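You operate a simulated robot arm through the tools that you are given. There is no shell and no other tool. Be economical: measure what you need, move in short steps, check, and stop when the job is done.

Carry out the task below with a simulated robot arm. There is one attempt and no reset: what you move stays moved.

JOB
Test the white sensor and sort it.
Fine: tester on, one press of TEST; PASS goes in the small green tray, FAIL in the small red tray; tester off.

The check looks at the end state, three seconds after you hand in, the way a careful person would. Anything else that was tipped, shoved, dropped, spilled or broken makes it a failure.

ROBOT AND FRAMES
A 7-joint arm with a two-finger parallel gripper, fixed in place. Base frame: the origin is at the foot of the arm, x ahead of it, y to its left, z up; the work surface is at about z = 0. Readings come in m, degrees, newtons and seconds.
With the tool pointing down near the work surface it reaches from about 0.24 to 0.62 m from the base axis. Its first joint turns from -66.0 to 66.0 degrees. Payload 2.6 kg.
The TCP is the grasp point between the finger pads, 0.03 m short of the fingertips. In the tool frame z runs along the fingers and y along their closing line. The gripper opens to 0.094 m. The fingers are 0.028 m wide and 0.01 m thick; the gripper's body (0.05 by 0.096 m) begins 0.055 m behind the TCP.
Orientation is that of the tool frame in the base frame, as [roll, pitch, yaw] about the fixed x, y, z axes, in that order (R = Rz(yaw) Ry(pitch) Rx(roll)). With the fingers straight down and closing along the base's y, the tool's x points along the base's -x, its y along +y and its z along -z.

CONTROLS
- The arm moves only by the tool apply_moves. Its argument "series" is text: rows parted by semicolons, each of 7 numbers parted by spaces: the shift along the tool's x, y, z in units of 50 mm (1.0 is 50 mm), then the turn, a rotation vector about the tool's x, y, z in units of 8 degrees (1.0 is 8 degrees), then the gripper command, from -1 (shut) to 1 (fully open), values between in proportion. In form: tx ty tz wx wy wz fingers; .... A call has 1 to 8 rows; each row shifts and turns the commanded pose from where the row before left it, along the tool's axes as they then stand. A call with a number of a shift or a turn outside -1 to 1 is refused whole. A row lasts 0.2 s, in which the tool goes at most 0.05 m and 8.6 degrees; a call with a longer step from one row to the next is refused whole, and so is a gripper value outside its range. Where a pose cannot be reached the arm comes as near as it can. A force on the tool above 40 N (or 10 N above the force at the start of the call, whichever is more), or a blocked arm, ends the call early, and 0.2 s more pass. Each finger travels about 0.072 m/s and halts on what it meets, pressing with about 30 N; the grip force reading is that of the motor and also rises with nothing between the fingers. The clock runs only during rows and for 0.2 s after the last one: add rows that do not move to give the fingers time. The reply holds the time, the measured pose of the TCP, the force on the tool along the base axes, the opening and the grip force, in the units named above and with some noise.
- Cameras (640 x 400 px; columns grow to the right, rows downward): "scene" is fixed at [0.0332, 0.4372, 0.5756]; the picture's right is [-0.76, -0.65, 0.00], its down [-0.38, 0.44, -0.81] and it looks along [0.53, -0.62, -0.58] (base axes); focal length 234 px, centre (320, 200). "wrist" rides on the gripper at [0.076, 0.014, -0.102] in the tool frame; the picture's right is [-0.18, 0.98, 0.00], its down [-0.75, -0.14, -0.64] and it looks along [-0.63, -0.12, 0.77] (tool axes); focal length 243 px, centre (320, 200). There is no depth. A picture from a camera that has moved, and an enlarged one, comes with that camera's place and axes in the base frame and with its lens. The place of the scene camera against the robot may be out by one fixed shift of up to 0.018 m in any direction.
- snapshot(camera): a new picture of that camera. It takes no simulated time.
- zoom(camera, box): a new picture of the part [left, top, right, bottom] of that camera's present view, enlarged. It takes no simulated time.
- hand_in(): hands the job in; it is judged then, once.

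Go step by step. Nothing tells you positions but the pictures and the camera data: compare them with the known pose of the tool, close in by small moves and look again before you grip or let go. The budget is 120 turns and 84 pictures, counting those below and the enlarged ones. Unless the task says otherwise, let go and move clear before handing in, and close with one line.

The tools are called after ">>>" as a command line: name --argument value ..., lists and objects as JSON in quotes. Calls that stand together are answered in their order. apply_moves: Moves the arm, as the interface text tells. Its arguments: {"type":"object","properties":{"series":{"type":"string"}},"required":["series"]} The other tools are called the same way: snapshot (camera) takes a picture; zoom (camera, box) takes an enlarged picture of a part of a camera's view; hand_in () hands the job in.

At the start:

```text
time: 0.0
position: [0.2876, 0.072, 0.4319]
orientation: [-179.8, -0.1, -180.0]
wrist_force: [-0.3, -0.9, 0.0]
width: 0.0939
grip_force: 0.0
```

scene: 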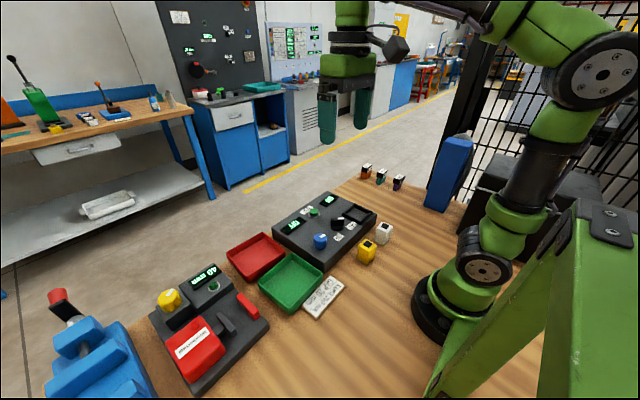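
wrist: 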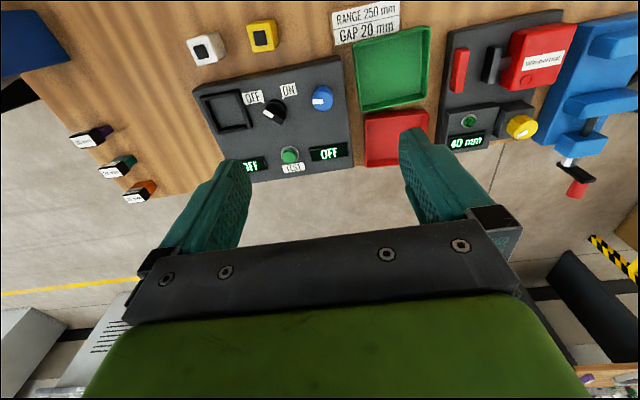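

I see a tester panel with a square nest, an OFF/ON knob, a blue knob, a TEST button and displays, plus white and yellow sensors, the trays and a note card. I'll enlarge the pictures to read the labels.

>>> zoom --camera "wrist" --box '[180, 0, 420, 190]'

>>> zoom --camera "scene" --box '[220, 150, 440, 330]'

>>> zoom --camera "wrist" --box '[420, 0, 640, 200]'

>>> zoom --camera "wrist" --box '[50, 100, 210, 220]'

```text
2.11 times, centred on (300, 95) of wrist
camera zoom: at [0.2113, 0.0881, 0.5336], right [0.18, 0.98, 0.0], down [0.75, -0.14, 0.64], along [0.63, -0.12, -0.77], focal length 511 px, centre (362, 421)
```

zoom: 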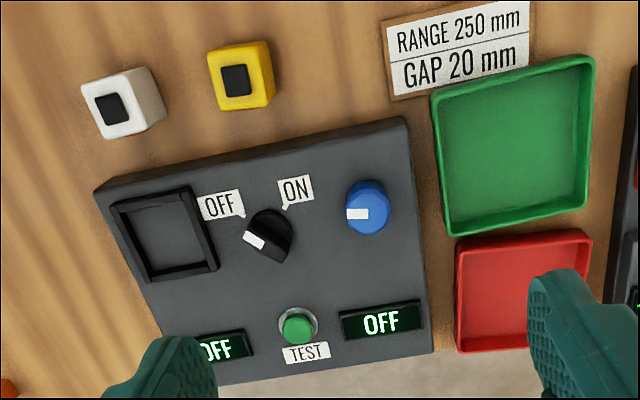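

```text
2.22 times, centred on (330, 240) of scene
camera zoom: at [0.0332, 0.4372, 0.5756], right [-0.76, -0.65, 0.0], down [-0.38, 0.44, -0.81], along [0.53, -0.62, -0.58], focal length 520 px, centre (298, 111)
```

zoom: 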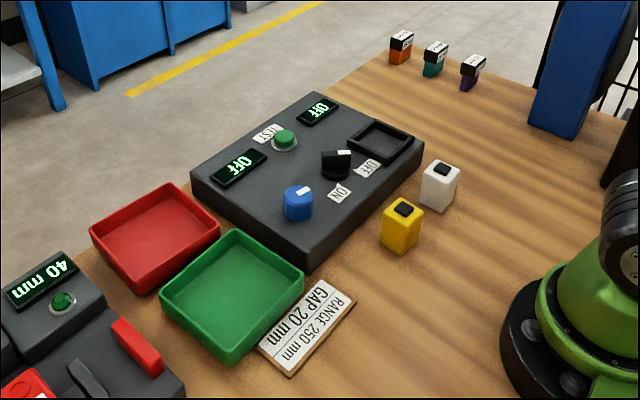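

```text
2.00 times, centred on (530, 100) of wrist
camera zoom: at [0.2113, 0.0881, 0.5336], right [0.18, 0.98, 0.0], down [0.75, -0.14, 0.64], along [0.63, -0.12, -0.77], focal length 485 px, centre (-100, 400)
```

zoom: 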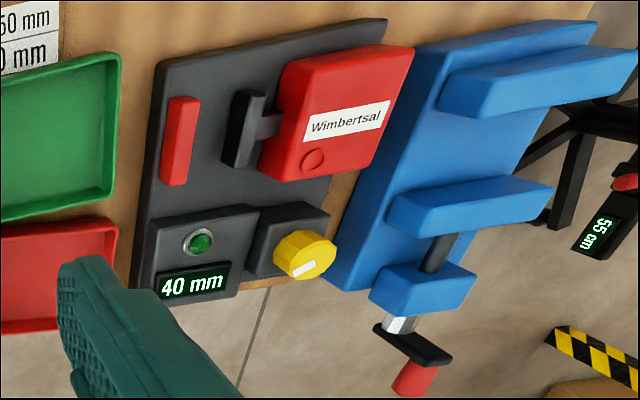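

```text
3.33 times, centred on (130, 160) of wrist
camera zoom: at [0.2113, 0.0881, 0.5336], right [0.18, 0.98, 0.0], down [0.75, -0.14, 0.64], along [0.63, -0.12, -0.77], focal length 809 px, centre (953, 333)
```

zoom: 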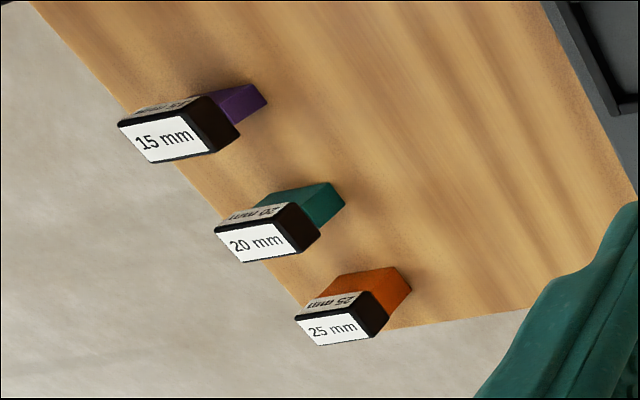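

The card gives RANGE 250 mm, and the tester has a blue knob that probably sets the range. I put the OFF/ON knob near (0.36,-0.03), the blue knob near (0.355,0.064), TEST near (0.467,-0.03), the nest near (0.35,-0.12) and the white sensor near (0.246,-0.123). I'll move closer for a better look.

>>> apply_moves --series "0.12 -0.4 0.68 0 0 0 1; 0.12 -0.4 0.68 0 0 0 1; 0.12 -0.4 0.68 0 0 0 1; 0.12 -0.4 0.68 0 0 0 1; 0.12 -0.4 0.68 0 0 0 1; 0 0 0 0 0 0 1"

>>> snapshot --camera "wrist"

```text
time: 1.4
position: [0.2557, -0.0277, 0.2597]
orientation: [-180.0, 0.1, 179.9]
wrist_force: [-0.3, 0.0, -0.7]
width: 0.0939
grip_force: 0.1
```

```text
77 pictures are left
camera wrist: at [0.1802, -0.013, 0.3612], right [0.19, 0.98, 0.0], down [0.75, -0.14, 0.64], along [0.63, -0.12, -0.77], focal length 243 px, centre (320, 200)
```

wrist: 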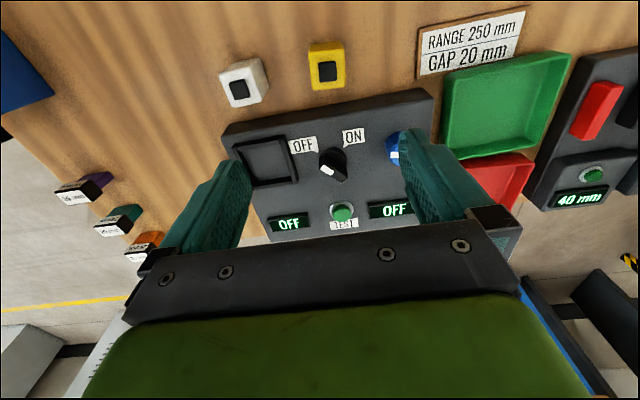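

The estimates agree between the two views. I'll enlarge the controls.

>>> zoom --camera "wrist" --box '[210, 30, 450, 240]'

>>> zoom --camera "scene" --box '[260, 185, 400, 275]'

```text
1.90 times, centred on (330, 135) of wrist
camera zoom: at [0.1802, -0.013, 0.3612], right [0.19, 0.98, 0.0], down [0.75, -0.14, 0.64], along [0.63, -0.12, -0.77], focal length 462 px, centre (301, 324)
```

zoom: 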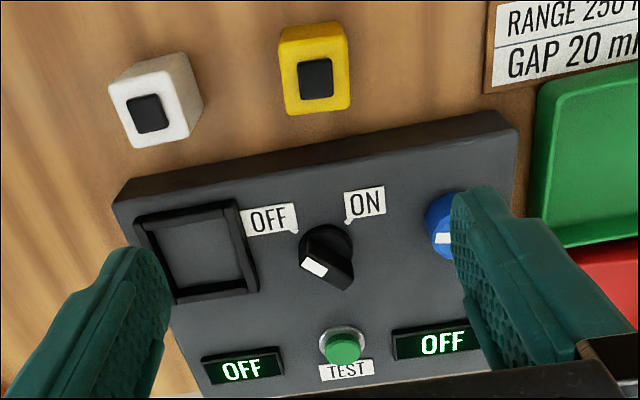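

```text
4.44 times, centred on (330, 230) of scene
camera zoom: at [0.0332, 0.4372, 0.5756], right [-0.76, -0.65, 0.0], down [-0.38, 0.44, -0.81], along [0.53, -0.62, -0.58], focal length 1039 px, centre (276, 67)
```

zoom: 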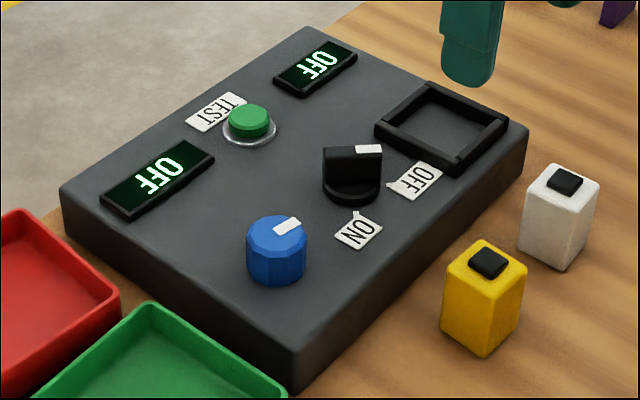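

The OFF/ON knob is a disc with a bar on top. The bar top is at about z 0.075, the axis is near (0.367,-0.029), and it points at OFF, about 45° from -x. I'll move above it and turn the tool so the fingers straddle the bar.

>>> apply_moves --series "-0.56 0 0.5 0 0 0 0.2; -0.56 0 0.5 0 0 0 0.2; -0.56 0 0.5 0 0 0 0.2; -0.56 0 0.5 0 0 0 0.2; 0 0 0 0 0 0 0.2"

>>> apply_moves --series "0 0 0 0 0 -0.94 0; 0 0 0 0 0 -0.94 0; 0 0 0 0 0 -0.94 0; 0 0 0 0 0 -0.94 0; 0 0 0 0 0 -0.94 0; 0 0 0 0 0 -0.93 0; 0 0 0 0 0 0 0"

>>> snapshot --camera "wrist"

>>> zoom --camera "scene" --box '[260, 135, 400, 275]'

```text
time: 2.6
position: [0.3681, -0.0273, 0.164]
orientation: [-180.0, 0.1, 179.9]
wrist_force: [-0.2, -0.3, -0.2]
width: 0.0567
grip_force: 0.0
```

```text
time: 4.2
position: [0.3686, -0.0277, 0.1618]
orientation: [179.9, 0.1, -134.8]
wrist_force: [-0.1, -0.3, -0.1]
width: 0.0468
grip_force: 0.0
```

```text
74 pictures are left
camera wrist: at [0.3052, -0.0707, 0.2644], right [-0.57, 0.82, 0.0], down [0.63, 0.43, 0.64], along [0.53, 0.36, -0.77], focal length 243 px, centre (320, 200)
```

wrist: 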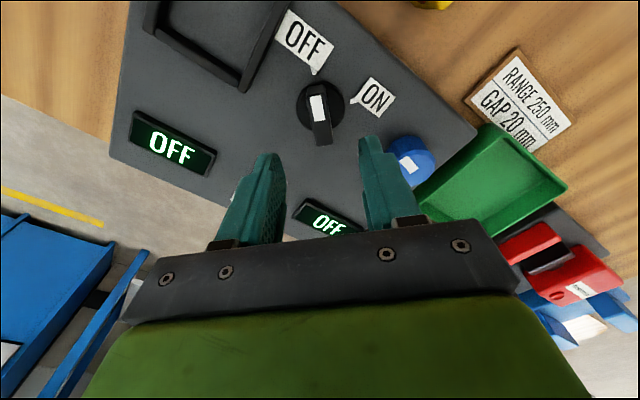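

```text
2.86 times, centred on (330, 205) of scene
camera zoom: at [0.0332, 0.4372, 0.5756], right [-0.76, -0.65, 0.0], down [-0.38, 0.44, -0.81], along [0.53, -0.62, -0.58], focal length 668 px, centre (291, 186)
```

zoom: 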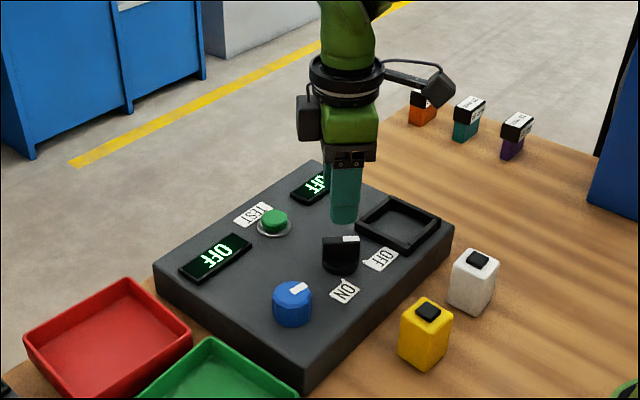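

The fingers are centred on the bar and lined up with it. I'll go down and grip.

>>> apply_moves --series "0 0 0.49 0 0 0 0; 0 0 0.49 0 0 0 0; 0 0 0.46 0 0 0 0; 0 0 0 0 0 0 0; 0 0 0 0 0 0 -0.5; 0 0 0 0 0 0 -1; 0 0 0 0 0 0 -1; 0 0 0 0 0 0 -1"

>>> zoom --camera "scene" --box '[260, 155, 400, 275]'

```text
time: 6.0
position: [0.3674, -0.0265, 0.0896]
orientation: [179.9, 0.0, -134.9]
wrist_force: [-7.5, 8.3, -1.2]
width: 0.0417
grip_force: 45.2
```

```text
3.33 times, centred on (330, 215) of scene
camera zoom: at [0.0332, 0.4372, 0.5756], right [-0.76, -0.65, 0.0], down [-0.38, 0.44, -0.81], along [0.53, -0.62, -0.58], focal length 779 px, centre (287, 150)
```

zoom: 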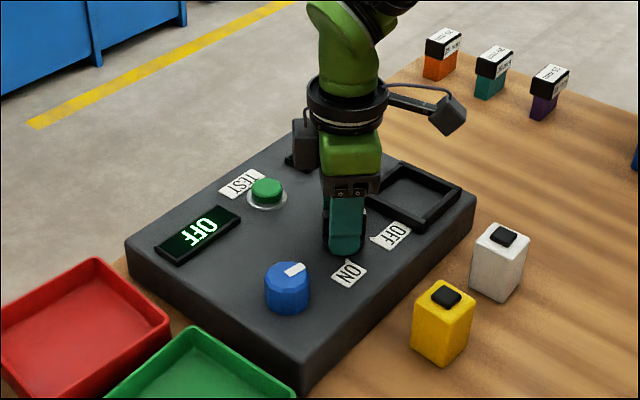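

The opening stopped at 42 mm, so I'm on the knob's round base and not on the bar. I'll open, rise about 9 mm, recentre slightly and close again.

>>> apply_moves --series "0 0 0 0 0 0 0; 0 0 0 0 0 0 0; 0 0.03 -0.18 0 0 0 0; 0 0 0 0 0 0 -0.5; 0 0 0 0 0 0 -1; 0 0 0 0 0 0 -1; 0 0 0 0 0 0 -1; 0 0 0 0 0 0 -1"

>>> zoom --camera "scene" --box '[290, 185, 380, 255]'

```text
time: 7.8
position: [0.3685, -0.0281, 0.099]
orientation: [-179.8, 0.0, -135.0]
wrist_force: [5.7, -1.2, -3.5]
width: 0.0148
grip_force: 45.4
```

```text
5.71 times, centred on (335, 220) of scene
camera zoom: at [0.0333, 0.4372, 0.5756], right [-0.76, -0.65, 0.0], down [-0.38, 0.44, -0.81], along [0.53, -0.62, -0.58], focal length 1336 px, centre (234, 86)
```

zoom: 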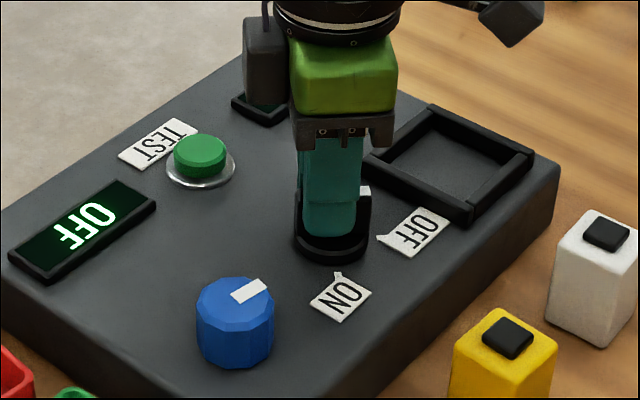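

The fingers now hold the bar at 15 mm. I'll turn it clockwise, as seen from above, toward ON.

>>> apply_moves --series "0 0 0 0 0 0.8 -1; 0 0 0 0 0 0.8 -1; 0 0 0 0 0 0.8 -1; 0 0 0 0 0 0.8 -1; 0 0 0 0 0 0.8 -1; 0 0 0 0 0 0.8 -1; 0 0 0 0 0 0 -1"

>>> zoom --camera "scene" --box '[260, 165, 400, 275]'

```text
time: 9.4
position: [0.3683, -0.0294, 0.0975]
orientation: [-179.6, 0.5, -173.4]
wrist_force: [23.0, -29.2, -10.7]
width: 0.015
grip_force: 44.6
```

```text
3.64 times, centred on (330, 220) of scene
camera zoom: at [0.0333, 0.4372, 0.5756], right [-0.76, -0.65, 0.0], down [-0.38, 0.44, -0.81], along [0.53, -0.62, -0.58], focal length 850 px, centre (284, 127)
```

zoom: 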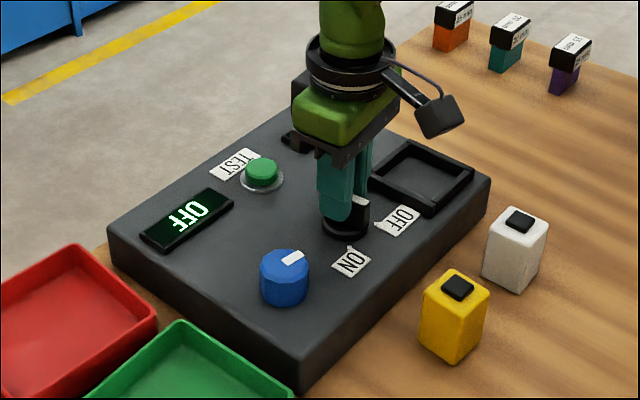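

Side force is building because I'm slightly off the knob axis. I'll shift in the direction of that force and look at the result.

>>> apply_moves --series "-0.03 -0.08 0 0 0 0 -1; 0 0 0 0 0 0 -1"

>>> snapshot --camera "wrist"

```text
time: 10.0
position: [0.3691, -0.0295, 0.098]
orientation: [179.9, -0.1, -173.5]
wrist_force: [-9.8, -12.2, 17.6]
width: 0.015
grip_force: 45.5
```

```text
69 pictures are left
camera wrist: at [0.2927, -0.0229, 0.2009], right [0.07, 1.0, 0.0], down [0.77, -0.06, 0.64], along [0.64, -0.04, -0.77], focal length 243 px, centre (320, 200)
```

wrist: 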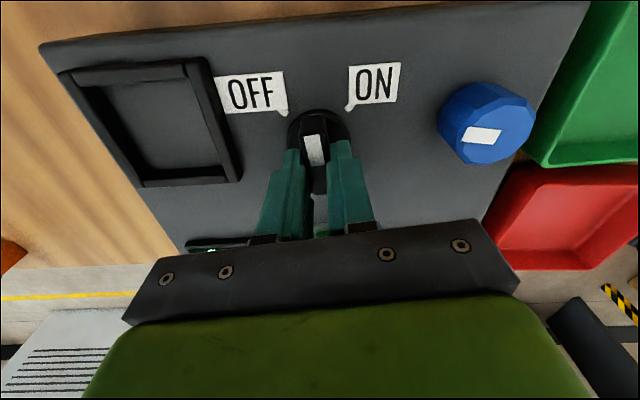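

The knob follows well and is nearly mid-way. I'll continue to ON.

>>> apply_moves --series "0 0 0 0 0 0.8 -1; 0 0 0 0 0 0.8 -1; 0 0 0 0 0 0.8 -1; 0 0 0 0 0 0 -1"

>>> apply_moves --series "0 0 0 0 0 0.8 -1; 0 0 0 0 0 0.8 -1; 0 0 0 0 0 0.8 -1; 0 0 0 0 0 0 -1"

>>> snapshot --camera "wrist"

>>> zoom --camera "scene" --box '[260, 165, 400, 275]'

```text
time: 10.7
position: [0.3687, -0.0303, 0.0996]
orientation: [-180.0, -0.1, 172.5]
wrist_force: [-3.9, 0.1, 2.2]
width: 0.0149
grip_force: 44.8
stopped in row 3: the force on the tool passed its limit (the readings are from after the stop); the commanded pose is now the measured one
```

```text
time: 11.7
position: [0.3688, -0.0319, 0.0986]
orientation: [-179.9, 0.0, 153.2]
wrist_force: [1.2, -15.3, 5.3]
width: 0.0149
grip_force: 45.2
```

```text
68 pictures are left
camera wrist: at [0.3081, 0.0168, 0.2007], right [0.61, 0.79, 0.0], down [0.61, -0.46, 0.64], along [0.51, -0.39, -0.77], focal length 243 px, centre (320, 200)
```

wrist: 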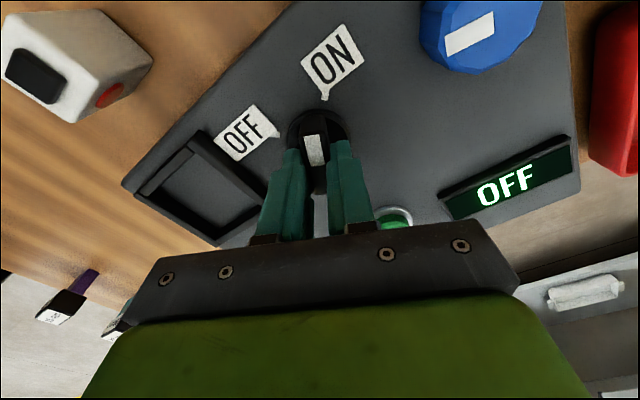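

```text
3.64 times, centred on (330, 220) of scene
camera zoom: at [0.0333, 0.4372, 0.5756], right [-0.76, -0.65, 0.0], down [-0.38, 0.44, -0.81], along [0.53, -0.62, -0.58], focal length 850 px, centre (284, 127)
```

zoom: 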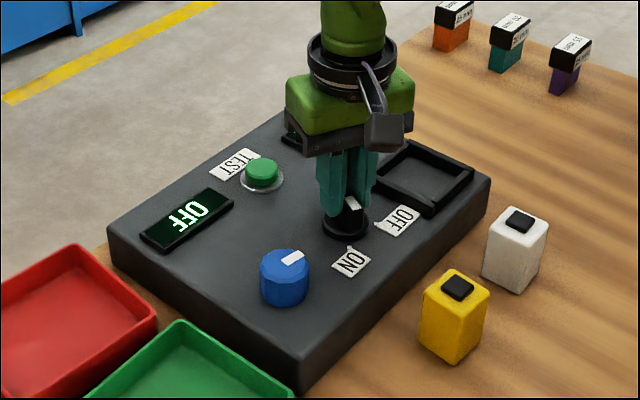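

The bar is about two-thirds of the way and still OFF. I'll turn about 20° more.

>>> apply_moves --series "0 -0.02 0 0 0 0.8 -1; 0 0 0 0 0 0.8 -1; 0 0 0 0 0 0.6 -1; 0 0 0 0 0 0 -1"

>>> zoom --camera "scene" --box '[260, 165, 400, 275]'

>>> snapshot --camera "wrist"

```text
time: 12.7
position: [0.3679, -0.0321, 0.0978]
orientation: [-179.8, -0.1, 135.6]
wrist_force: [-7.1, -21.2, 9.9]
width: 0.0149
grip_force: 44.7
```

```text
3.64 times, centred on (330, 220) of scene
camera zoom: at [0.0332, 0.4372, 0.5756], right [-0.76, -0.65, 0.0], down [-0.38, 0.44, -0.81], along [0.53, -0.62, -0.58], focal length 850 px, centre (284, 127)
```

zoom: 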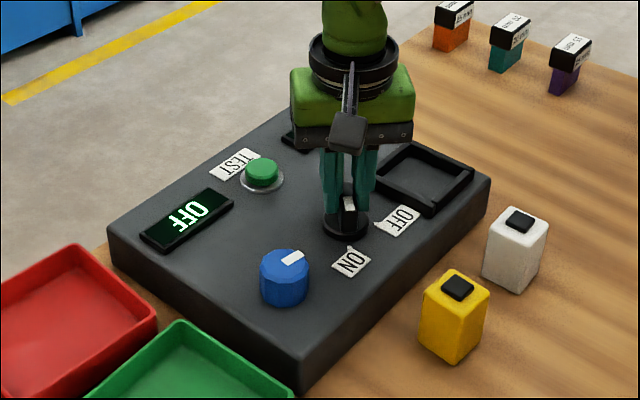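

```text
65 pictures are left
camera wrist: at [0.3246, 0.0322, 0.2007], right [0.82, 0.57, 0.0], down [0.44, -0.63, 0.64], along [0.37, -0.53, -0.77], focal length 243 px, centre (320, 200)
```

wrist: 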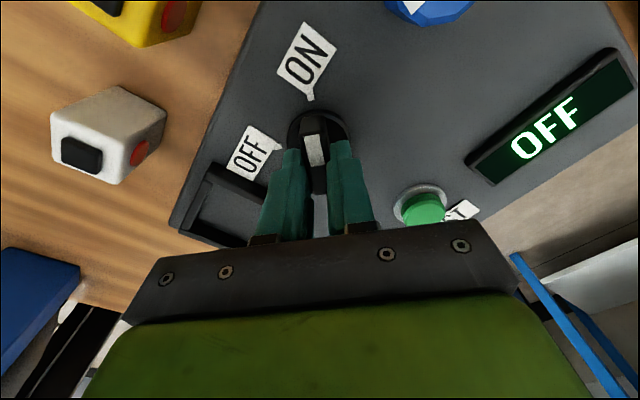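

The pointer is almost at the ON mark. I'll turn a bit further.

>>> apply_moves --series "0 0 0 0 0 0.7 -1; 0 0 0 0 0 0.7 -1; 0 0 0 0 0 0 -1"

>>> snapshot --camera "wrist"

```text
time: 13.5
position: [0.3687, -0.0322, 0.0994]
orientation: [-179.7, 0.1, 124.8]
wrist_force: [-12.2, -21.5, 3.9]
width: 0.019
grip_force: 45.0
```

```text
64 pictures are left
camera wrist: at [0.3373, 0.0396, 0.2002], right [0.91, 0.41, 0.0], down [0.32, -0.7, 0.64], along [0.26, -0.59, -0.76], focal length 243 px, centre (320, 200)
```

wrist: 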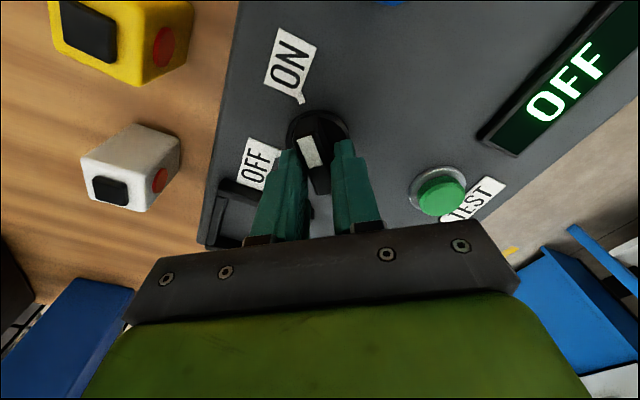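

The bar has hit its end stop, since the fingers are being wedged open. I'll let go, rise and look at the displays.

>>> apply_moves --series "0 0 0 0 0 -0.7 -1; 0 0 0 0 0 0 -0.3; 0 0 0 0 0 0 0; 0 0 0 0 0 0 0; 0 0 -0.8 0 0 0 0; 0 0 -0.8 0 0 0 0; 0 0 0 0 0 0 0"

>>> snapshot --camera "wrist"

>>> zoom --camera "scene" --box '[260, 165, 400, 275]'

```text
time: 15.1
position: [0.3707, -0.0314, 0.1774]
orientation: [-180.0, -0.1, 130.2]
wrist_force: [0.4, 0.1, 0.6]
width: 0.0469
grip_force: 0.1
```

```text
63 pictures are left
camera wrist: at [0.3319, 0.0376, 0.2795], right [0.87, 0.49, 0.0], down [0.38, -0.67, 0.64], along [0.32, -0.56, -0.77], focal length 243 px, centre (320, 200)
```

wrist: 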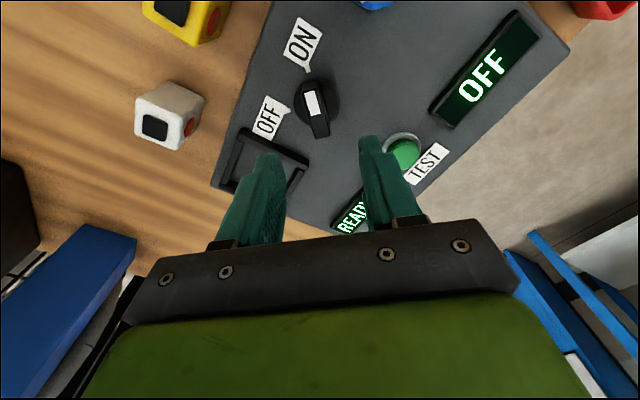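

```text
3.64 times, centred on (330, 220) of scene
camera zoom: at [0.0332, 0.4372, 0.5756], right [-0.76, -0.65, 0.0], down [-0.38, 0.44, -0.81], along [0.53, -0.62, -0.58], focal length 850 px, centre (284, 127)
```

zoom: 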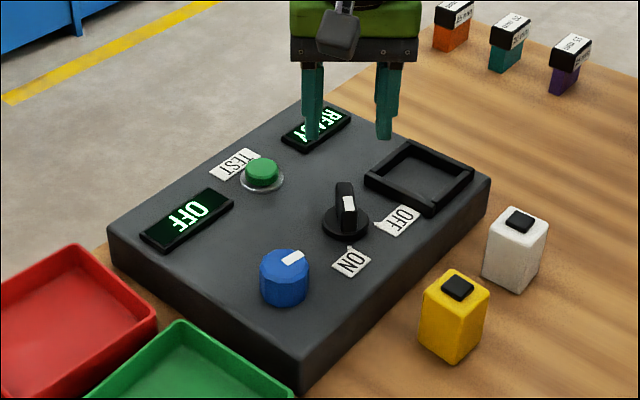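

The main display now says READY. The second display, beside the blue knob, still says OFF, so that is probably the range setting. I'll turn back to straight and move above the blue knob at about (0.354,0.065).

>>> apply_moves --series "0 0 0 0 0 -0.89 0; 0 0 0 0 0 -0.89 0; 0 0 0 0 0 -0.89 0; 0 0 0 0 0 -0.89 0; 0 0 0 0 0 -0.89 0; 0 0 0 0 0 -0.89 0; 0 0 0 0 0 -0.89 0"

>>> apply_moves --series "0.17 0.64 0 0 0 0 0.6; 0.17 0.64 0 0 0 0 0.6; 0 0.64 0 0 0 0 0.6; 0 0 0 0 0 0 0.6"

>>> snapshot --camera "wrist"

>>> zoom --camera "scene" --box '[260, 165, 400, 275]'

```text
time: 16.7
position: [0.3689, -0.0331, 0.1797]
orientation: [180.0, -0.1, -179.8]
wrist_force: [0.7, -1.2, 0.4]
width: 0.0469
grip_force: 0.0
```

```text
time: 17.7
position: [0.3523, 0.0654, 0.18]
orientation: [180.0, -0.1, -180.0]
wrist_force: [0.5, -0.8, -0.6]
width: 0.0753
grip_force: 0.1
```

```text
61 pictures are left
camera wrist: at [0.2763, 0.0809, 0.2814], right [0.18, 0.98, 0.0], down [0.75, -0.14, 0.64], along [0.63, -0.12, -0.77], focal length 243 px, centre (320, 200)
```

wrist: 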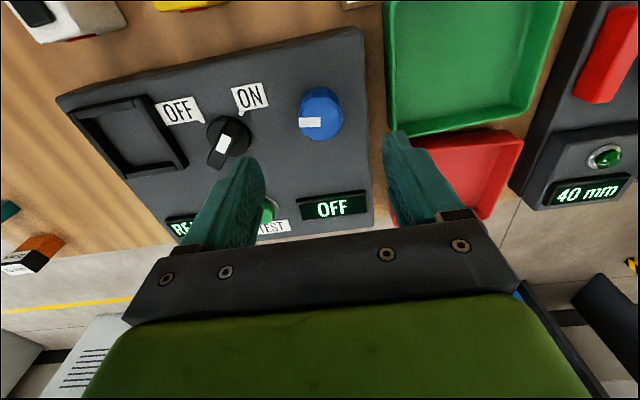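

```text
3.64 times, centred on (330, 220) of scene
camera zoom: at [0.0332, 0.4372, 0.5756], right [-0.76, -0.65, 0.0], down [-0.38, 0.44, -0.81], along [0.53, -0.62, -0.58], focal length 850 px, centre (284, 127)
```

zoom: 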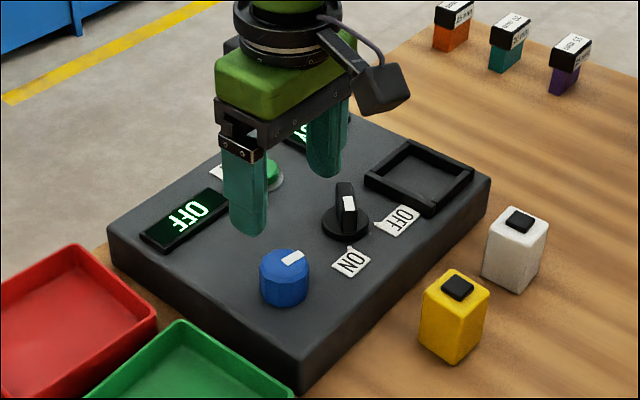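

The tool is centred over the blue knob, whose mark points at 9 o'clock. Clockwise most likely increases the range. I'll pre-turn the tool counter-clockwise, go down and grip.

>>> apply_moves --series "0 0 0 0 0 -0.94 0.6; 0 0 0 0 0 -0.94 0.6; 0 0 0 0 0 -0.94 0.6; 0 0 0 0 0 -0.94 0.6; 0 0 0 0 0 -0.94 0.6; 0 0 0 0 0 -0.93 0.6; 0 0 0 0 0 0 0.6"

>>> apply_moves --series "0 0 0.6 0 0 0 0.6; 0 0 0.6 0 0 0 0.6; 0 0 0.5 0 0 0 0.6; 0 0 0 0 0 0 0.2; 0 0 0 0 0 0 -0.4; 0 0 0 0 0 0 -1; 0 0 0 0 0 0 -1"

>>> zoom --camera "scene" --box '[260, 165, 400, 275]'

```text
time: 19.3
position: [0.3513, 0.0645, 0.1782]
orientation: [179.8, -0.1, -134.8]
wrist_force: [-0.6, 0.2, 0.8]
width: 0.075
grip_force: 0.0
```

```text
time: 20.9
position: [0.3509, 0.062, 0.0931]
orientation: [180.0, -0.1, -134.9]
wrist_force: [4.7, -2.3, -10.7]
width: 0.0399
grip_force: 44.9
```

```text
3.64 times, centred on (330, 220) of scene
camera zoom: at [0.0333, 0.4372, 0.5756], right [-0.76, -0.65, 0.0], down [-0.38, 0.44, -0.81], along [0.53, -0.62, -0.58], focal length 850 px, centre (284, 127)
```

zoom: 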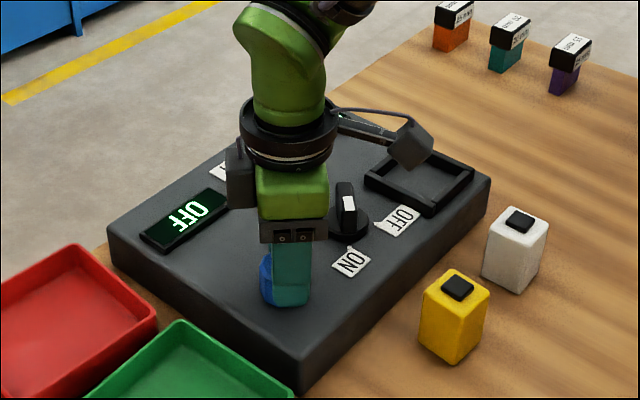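

The fingers hold it at 40 mm. I'll check the centring from the wrist.

>>> snapshot --camera "wrist"

```text
58 pictures are left
camera wrist: at [0.2897, 0.0201, 0.1955], right [-0.57, 0.82, 0.0], down [0.63, 0.43, 0.64], along [0.53, 0.36, -0.77], focal length 243 px, centre (320, 200)
```

wrist: 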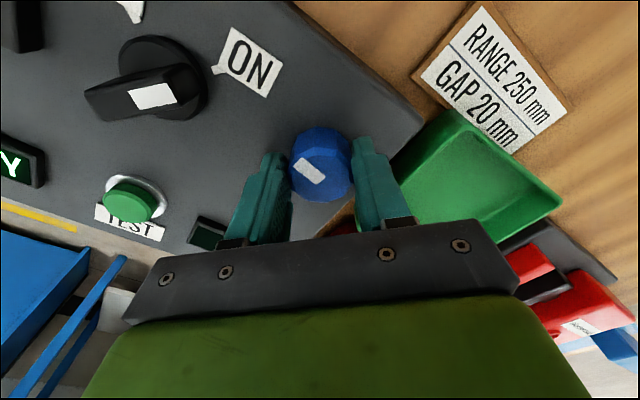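

That is near enough to centred. I'll turn clockwise 16° and watch the display.

>>> apply_moves --series "0 0 0 0 0 0.8 -1; 0 0 0 0 0 0.8 -1; 0 0 0 0 0 0.5 -1; 0 0 0 0 0 0 -1"

>>> zoom --camera "scene" --box '[260, 165, 400, 275]'

```text
time: 21.9
position: [0.3519, 0.0622, 0.0932]
orientation: [-179.9, -0.1, -151.9]
wrist_force: [-1.1, -10.6, -5.3]
width: 0.0393
grip_force: 44.8
```

```text
3.64 times, centred on (330, 220) of scene
camera zoom: at [0.0333, 0.4372, 0.5756], right [-0.76, -0.65, 0.0], down [-0.38, 0.44, -0.81], along [0.53, -0.62, -0.58], focal length 850 px, centre (284, 127)
```

zoom: 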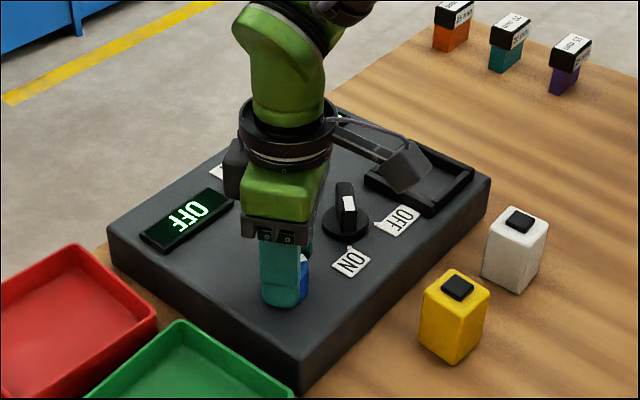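

>>> apply_moves --series "0 -0.02 0 0 0 0.8 -1; 0 0 0 0 0 0.8 -1; 0 0 0 0 0 0.8 -1; 0 0 0 0 0 0 -1"

>>> snapshot --camera "wrist"

```text
time: 22.9
position: [0.3527, 0.0658, 0.0924]
orientation: [180.0, -0.3, -171.1]
wrist_force: [-1.9, 1.9, -3.9]
width: 0.0394
grip_force: 44.9
```

```text
56 pictures are left
camera wrist: at [0.2754, 0.0678, 0.1957], right [0.03, 1.0, 0.0], down [0.77, -0.02, 0.64], along [0.64, -0.02, -0.77], focal length 243 px, centre (320, 200)
```

wrist: 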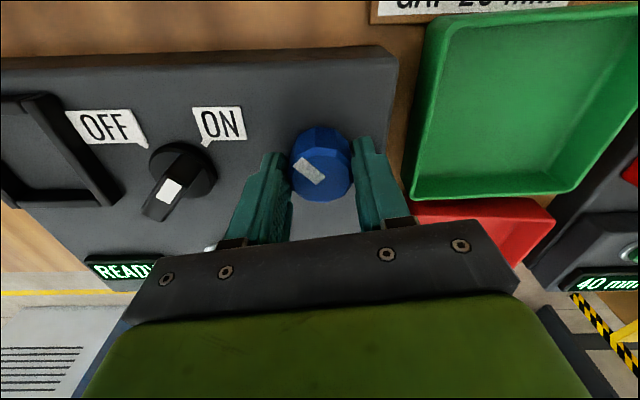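

The knob turns with the gripper. I'll check the display from the scene camera.

>>> zoom --camera "scene" --box '[270, 195, 340, 255]'

```text
6.67 times, centred on (305, 225) of scene
camera zoom: at [0.0333, 0.4372, 0.5756], right [-0.76, -0.65, 0.0], down [-0.38, 0.44, -0.81], along [0.53, -0.62, -0.58], focal length 1559 px, centre (420, 33)
```

zoom: 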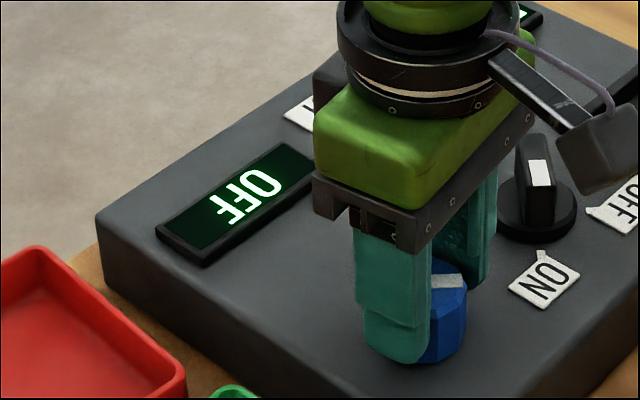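

The mark has moved about 37° and the display still says OFF. I'll continue clockwise.

>>> apply_moves --series "0 0 0 0 0 0.8 -1; 0 0 0 0 0 0.8 -1; 0 0 0 0 0 0.8 -1; 0 0 0 0 0 0.8 -1; 0 0 0 0 0 0.8 -1; 0 0 0 0 0 0 -1"

>>> zoom --camera "scene" --box '[270, 195, 340, 255]'

```text
time: 24.3
position: [0.3533, 0.0658, 0.0933]
orientation: [179.9, -0.2, 157.2]
wrist_force: [4.2, 27.1, -20.4]
width: 0.0396
grip_force: 44.6
```

```text
6.67 times, centred on (305, 225) of scene
camera zoom: at [0.0333, 0.4372, 0.5755], right [-0.76, -0.65, 0.0], down [-0.38, 0.44, -0.81], along [0.53, -0.62, -0.58], focal length 1559 px, centre (420, 33)
```

zoom: 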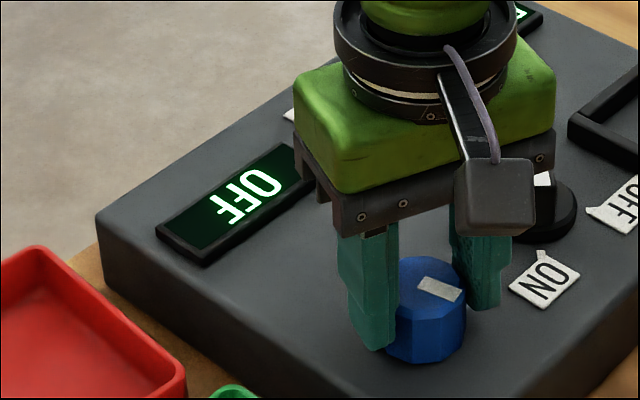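

>>> apply_moves --series "0 0.05 0 0 0 0.8 -1; 0 0 0 0 0 0.8 -1; 0 0 0 0 0 0.8 -1; 0 0 0 0 0 0.8 -1; 0 0 0 0 0 0 -1"

>>> zoom --camera "scene" --box '[270, 165, 380, 255]'

```text
time: 25.5
position: [0.3534, 0.0669, 0.0937]
orientation: [-179.9, -0.2, 131.5]
wrist_force: [2.4, 19.0, -18.1]
width: 0.0396
grip_force: 45.2
```

```text
4.44 times, centred on (325, 210) of scene
camera zoom: at [0.0333, 0.4372, 0.5755], right [-0.76, -0.65, 0.0], down [-0.38, 0.44, -0.81], along [0.53, -0.62, -0.58], focal length 1039 px, centre (298, 156)
```

zoom: 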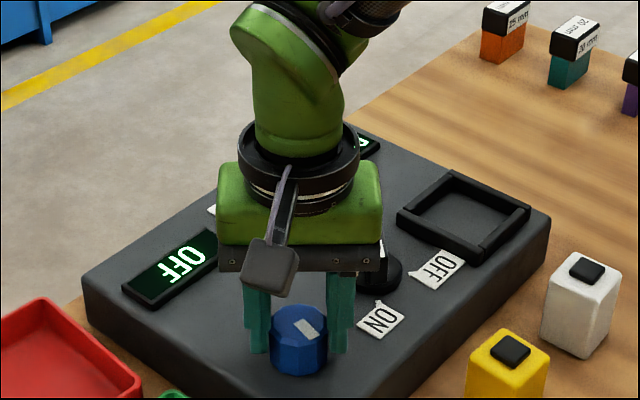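

Still OFF at about 94° of turn. I'll release and rise to see whether the display changes.

>>> apply_moves --series "0 0 0 0 0 0 -0.3; 0 0 0 0 0 0 0.6; 0 0 0 0 0 0 0.6; 0 0 -0.9 0 0 0 0.6; 0 0 -0.9 0 0 0 0.6; 0 0 0 0 0 0 0.6"

>>> zoom --camera "scene" --box '[270, 165, 380, 255]'

>>> snapshot --camera "wrist"

```text
time: 26.9
position: [0.353, 0.067, 0.1844]
orientation: [-179.8, -0.1, 131.6]
wrist_force: [0.8, -0.3, 0.0]
width: 0.0749
grip_force: 0.0
```

```text
4.44 times, centred on (325, 210) of scene
camera zoom: at [0.0332, 0.4372, 0.5756], right [-0.76, -0.65, 0.0], down [-0.38, 0.44, -0.81], along [0.53, -0.62, -0.58], focal length 1039 px, centre (298, 156)
```

zoom: 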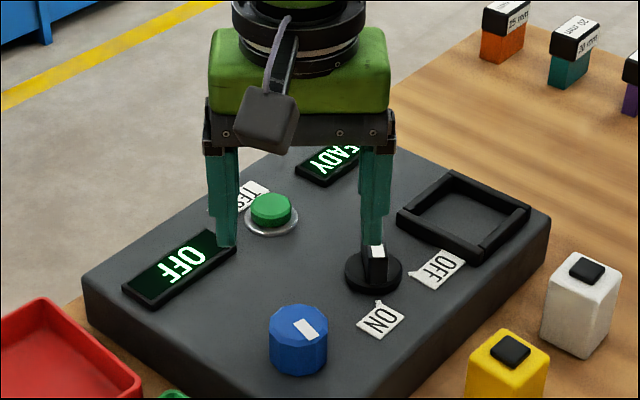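

```text
51 pictures are left
camera wrist: at [0.3142, 0.1347, 0.2863], right [0.86, 0.51, 0.0], down [0.39, -0.66, 0.64], along [0.33, -0.55, -0.77], focal length 243 px, centre (320, 200)
```

wrist: 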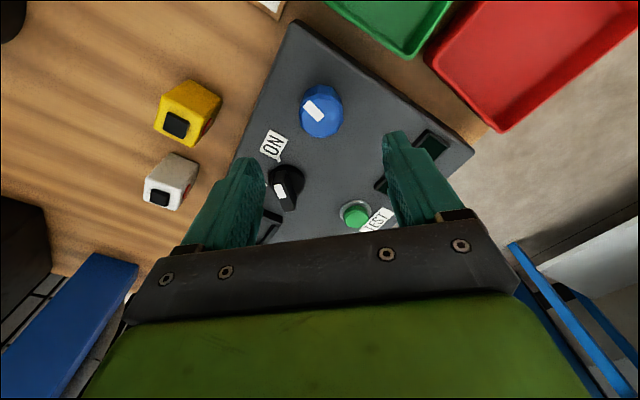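

The display is still OFF with the knob freed, so it may only wake with a sensor in the nest. That step is needed anyway, so I'll go over the white sensor near (0.246,-0.123).

>>> apply_moves --series "0 0 0 0 0 -0.864 0.6; 0 0 0 0 0 -0.864 0.6; 0 0 0 0 0 -0.864 0.6; 0 0 0 0 0 -0.864 0.6; 0 0 0 0 0 -0.864 0.6; 0 0 0 0 0 -0.864 0.6; 0 0 0 0 0 -0.864 0.6; 0 0 0 0 0 0 0.6"

>>> apply_moves --series "0.4 -0.75 0 0 0 0 0.6; 0.4 -0.75 0 0 0 0 0.6; 0.4 -0.75 0 0 0 0 0.6; 0.4 -0.75 0 0 0 0 0.6; 0.4 -0.75 0 0 0 0 0.6; 0 0 0 0 0 0 0.6"

>>> snapshot --camera "wrist"

>>> zoom --camera "scene" --box '[260, 155, 420, 275]'

```text
time: 28.7
position: [0.3518, 0.0667, 0.1847]
orientation: [180.0, -0.2, 180.0]
wrist_force: [-0.4, -0.5, -0.2]
width: 0.0754
grip_force: 0.1
```

```text
time: 30.1
position: [0.2511, -0.1219, 0.1816]
orientation: [179.9, -0.1, 179.9]
wrist_force: [-0.4, -0.3, -0.6]
width: 0.0753
grip_force: 0.0
```

```text
50 pictures are left
camera wrist: at [0.1765, -0.1065, 0.2843], right [0.19, 0.98, 0.0], down [0.75, -0.14, 0.64], along [0.63, -0.12, -0.77], focal length 243 px, centre (320, 200)
```

wrist: 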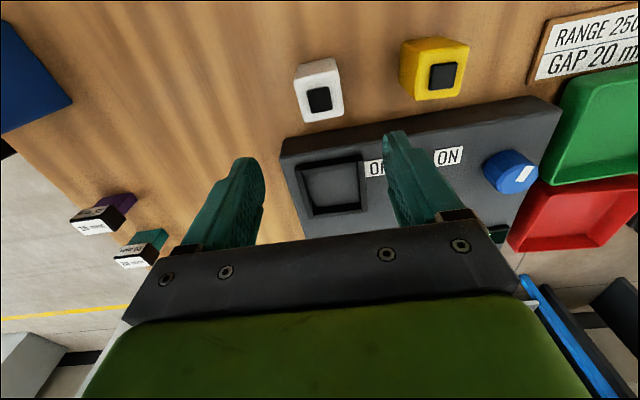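

```text
3.33 times, centred on (340, 215) of scene
camera zoom: at [0.0332, 0.4372, 0.5756], right [-0.76, -0.65, 0.0], down [-0.38, 0.44, -0.81], along [0.53, -0.62, -0.58], focal length 779 px, centre (253, 150)
```

zoom: 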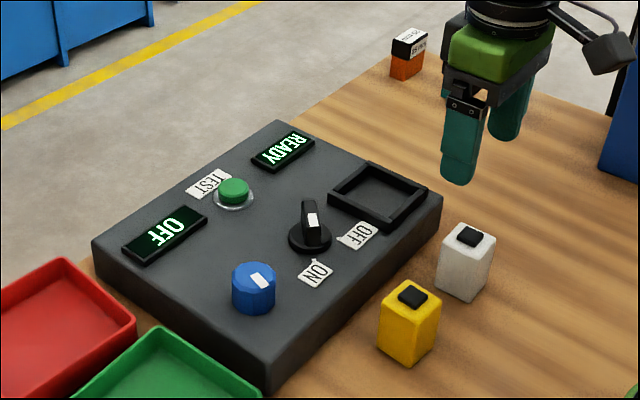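

The sensor top triangulates to about (0.246,-0.119,0.065), and it is square to the axes. I'll go down part-way and check.

>>> apply_moves --series "0.1 0.06 0.7 0 0 0 0.6; 0 0 0.7 0 0 0 0.6; 0 0 0 0 0 0 0.6"

>>> snapshot --camera "wrist"

>>> zoom --camera "scene" --box '[320, 185, 440, 275]'

```text
time: 30.9
position: [0.2467, -0.1194, 0.1132]
orientation: [-180.0, -0.1, 179.9]
wrist_force: [0.3, 1.2, 0.1]
width: 0.0754
grip_force: 0.0
```

```text
48 pictures are left
camera wrist: at [0.172, -0.1031, 0.2154], right [0.19, 0.98, 0.0], down [0.75, -0.14, 0.64], along [0.63, -0.12, -0.77], focal length 243 px, centre (320, 200)
```

wrist: 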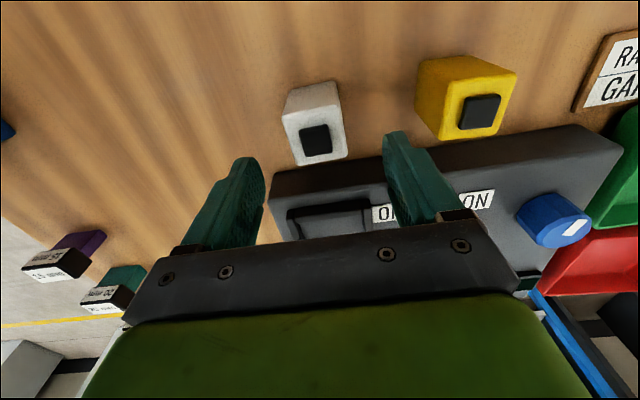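

```text
4.44 times, centred on (380, 230) of scene
camera zoom: at [0.0332, 0.4372, 0.5756], right [-0.76, -0.65, 0.0], down [-0.38, 0.44, -0.81], along [0.53, -0.62, -0.58], focal length 1039 px, centre (53, 67)
```

zoom: 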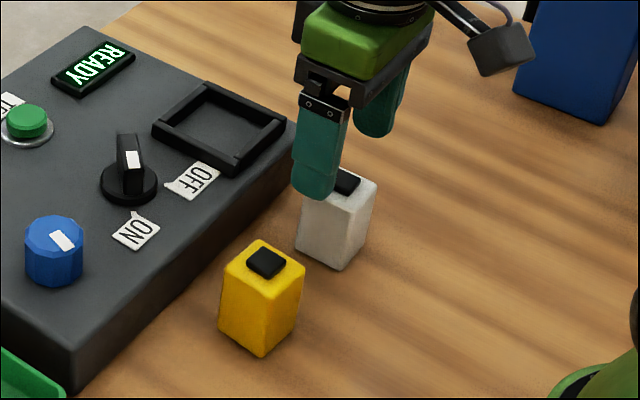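

The sensor is centred in y, with its centre perhaps 3 mm nearer the base. I'll go down to grip height and close.

>>> apply_moves --series "0.06 0 0.55 0 0 0 0.6; 0 0 0.53 0 0 0 0.6; 0 0 0 0 0 0 0.3; 0 0 0 0 0 0 -0.2; 0 0 0 0 0 0 -0.6; 0 0 0 0 0 0 -1; 0 0 0 0 0 0 -1"

>>> snapshot --camera "wrist"

>>> zoom --camera "scene" --box '[320, 185, 440, 275]'

```text
time: 32.5
position: [0.2438, -0.1185, 0.06]
orientation: [-180.0, -0.1, 179.7]
wrist_force: [0.1, 0.0, -0.6]
width: 0.0439
grip_force: 29.8
```

```text
46 pictures are left
camera wrist: at [0.1687, -0.1021, 0.1624], right [0.19, 0.98, 0.0], down [0.75, -0.14, 0.64], along [0.63, -0.12, -0.77], focal length 243 px, centre (320, 200)
```

wrist: 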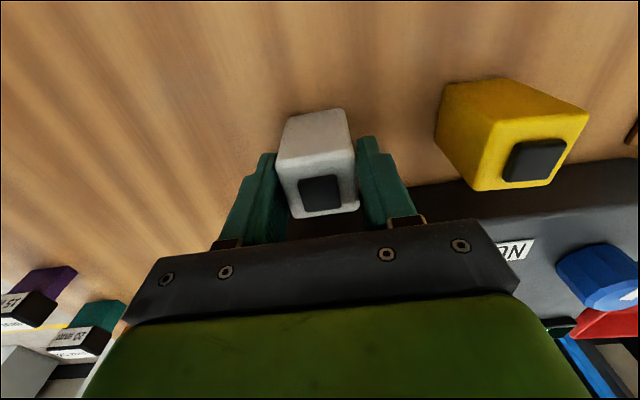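

```text
4.44 times, centred on (380, 230) of scene
camera zoom: at [0.0332, 0.4372, 0.5756], right [-0.76, -0.65, 0.0], down [-0.38, 0.44, -0.81], along [0.53, -0.62, -0.58], focal length 1039 px, centre (53, 67)
```

zoom: 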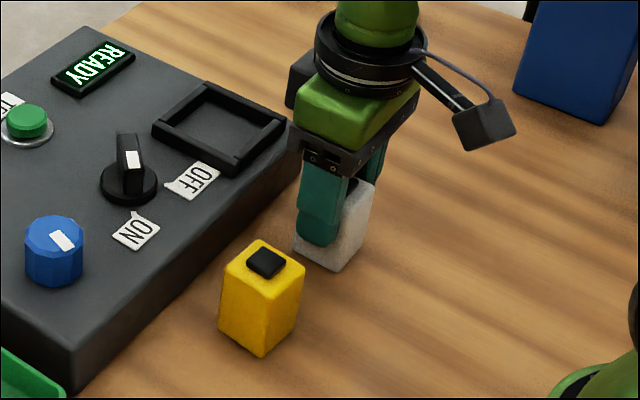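

The sensor is gripped at 44 mm. I'll lift it and move toward the nest near (0.351,-0.127), stopping high to look.

>>> apply_moves --series "0 0 -0.2 0 0 0 -1; 0 0 -0.9 0 0 0 -1; 0 0 -0.9 0 0 0 -1; 0 0 -0.4 0 0 0 -1; 0 0 0 0 0 0 -1"

>>> snapshot --camera "wrist"

```text
time: 33.7
position: [0.2455, -0.1173, 0.1794]
orientation: [180.0, -0.1, 179.9]
wrist_force: [0.6, -0.7, -0.5]
width: 0.0439
grip_force: 30.3
```

```text
44 pictures are left
camera wrist: at [0.1709, -0.1024, 0.2821], right [0.19, 0.98, 0.0], down [0.75, -0.14, 0.64], along [0.63, -0.12, -0.77], focal length 243 px, centre (320, 200)
```

wrist: 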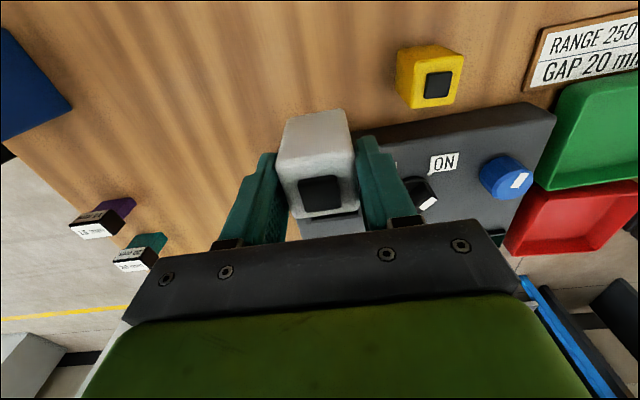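

It's held well. I'll move above the nest, keeping the sensor bottom clear of the rim.

>>> apply_moves --series "-0.72 -0.06 0 0 0 0 -1; -0.72 -0.07 0 0 0 0 -1; -0.72 -0.06 0 0 0 0 -1; 0 0 0.6 0 0 0 -1; 0 0 0 0 0 0 -1"

>>> snapshot --camera "wrist"

>>> zoom --camera "scene" --box '[290, 145, 430, 255]'

```text
time: 34.9
position: [0.3538, -0.1282, 0.1503]
orientation: [-180.0, -0.1, 179.8]
wrist_force: [0.7, -0.8, -1.0]
width: 0.0443
grip_force: 30.0
```

```text
43 pictures are left
camera wrist: at [0.2787, -0.1118, 0.2524], right [0.19, 0.98, 0.0], down [0.75, -0.14, 0.64], along [0.63, -0.12, -0.77], focal length 243 px, centre (320, 200)
```

wrist: 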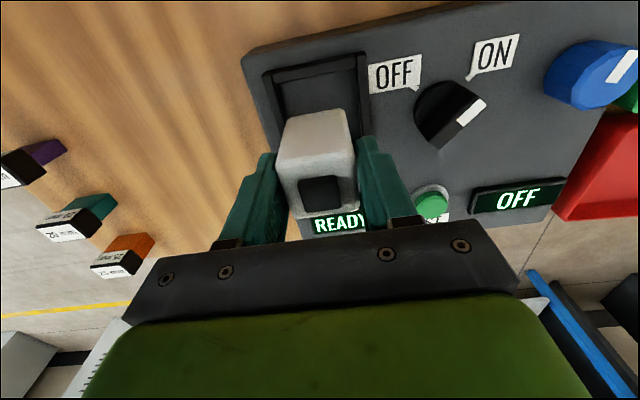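

```text
3.64 times, centred on (360, 200) of scene
camera zoom: at [0.0333, 0.4372, 0.5756], right [-0.76, -0.65, 0.0], down [-0.38, 0.44, -0.81], along [0.53, -0.62, -0.58], focal length 850 px, centre (174, 200)
```

zoom: 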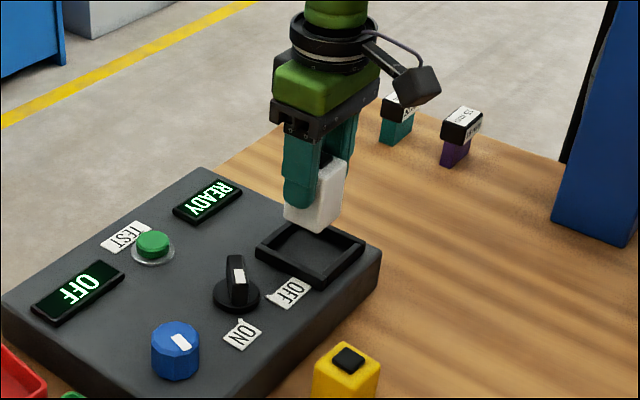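

The nest interior is about 60 mm wide, centred near (0.350,-0.125), so there is a comfortable margin. I'll lower to just above the rim and check.

>>> apply_moves --series "0 0.06 0.35 0 0 0 -1; 0 0 0.35 0 0 0 -1; 0 0 0 0 0 0 -1"

>>> snapshot --camera "wrist"

>>> zoom --camera "scene" --box '[320, 165, 400, 235]'

```text
time: 35.7
position: [0.3517, -0.1243, 0.1155]
orientation: [-179.8, -0.1, 179.8]
wrist_force: [0.0, -0.2, -1.2]
width: 0.0439
grip_force: 29.9
```

```text
41 pictures are left
camera wrist: at [0.2773, -0.1081, 0.2169], right [0.19, 0.98, 0.0], down [0.75, -0.14, 0.64], along [0.63, -0.12, -0.77], focal length 243 px, centre (320, 200)
```

wrist: 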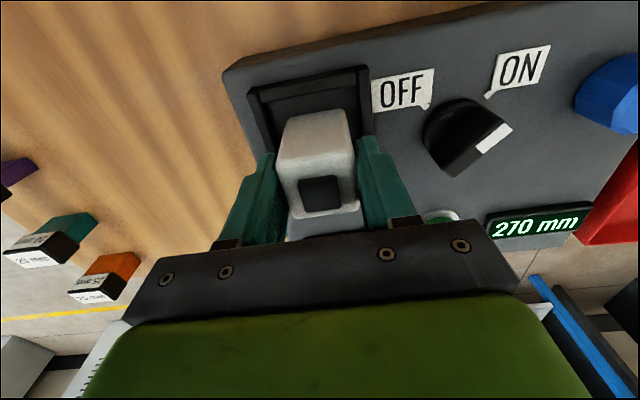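

```text
5.71 times, centred on (360, 200) of scene
camera zoom: at [0.0333, 0.4372, 0.5756], right [-0.76, -0.65, 0.0], down [-0.38, 0.44, -0.81], along [0.53, -0.62, -0.58], focal length 1336 px, centre (91, 200)
```

zoom: 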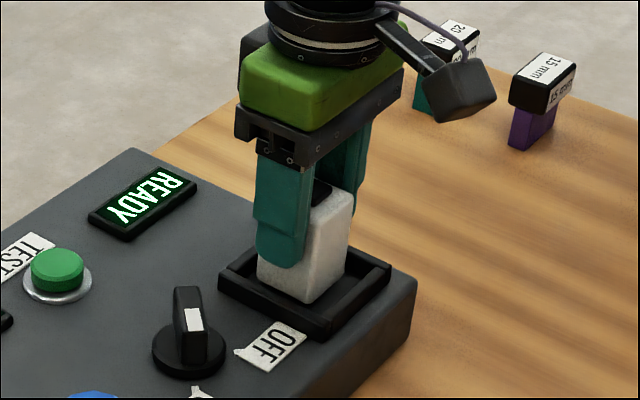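

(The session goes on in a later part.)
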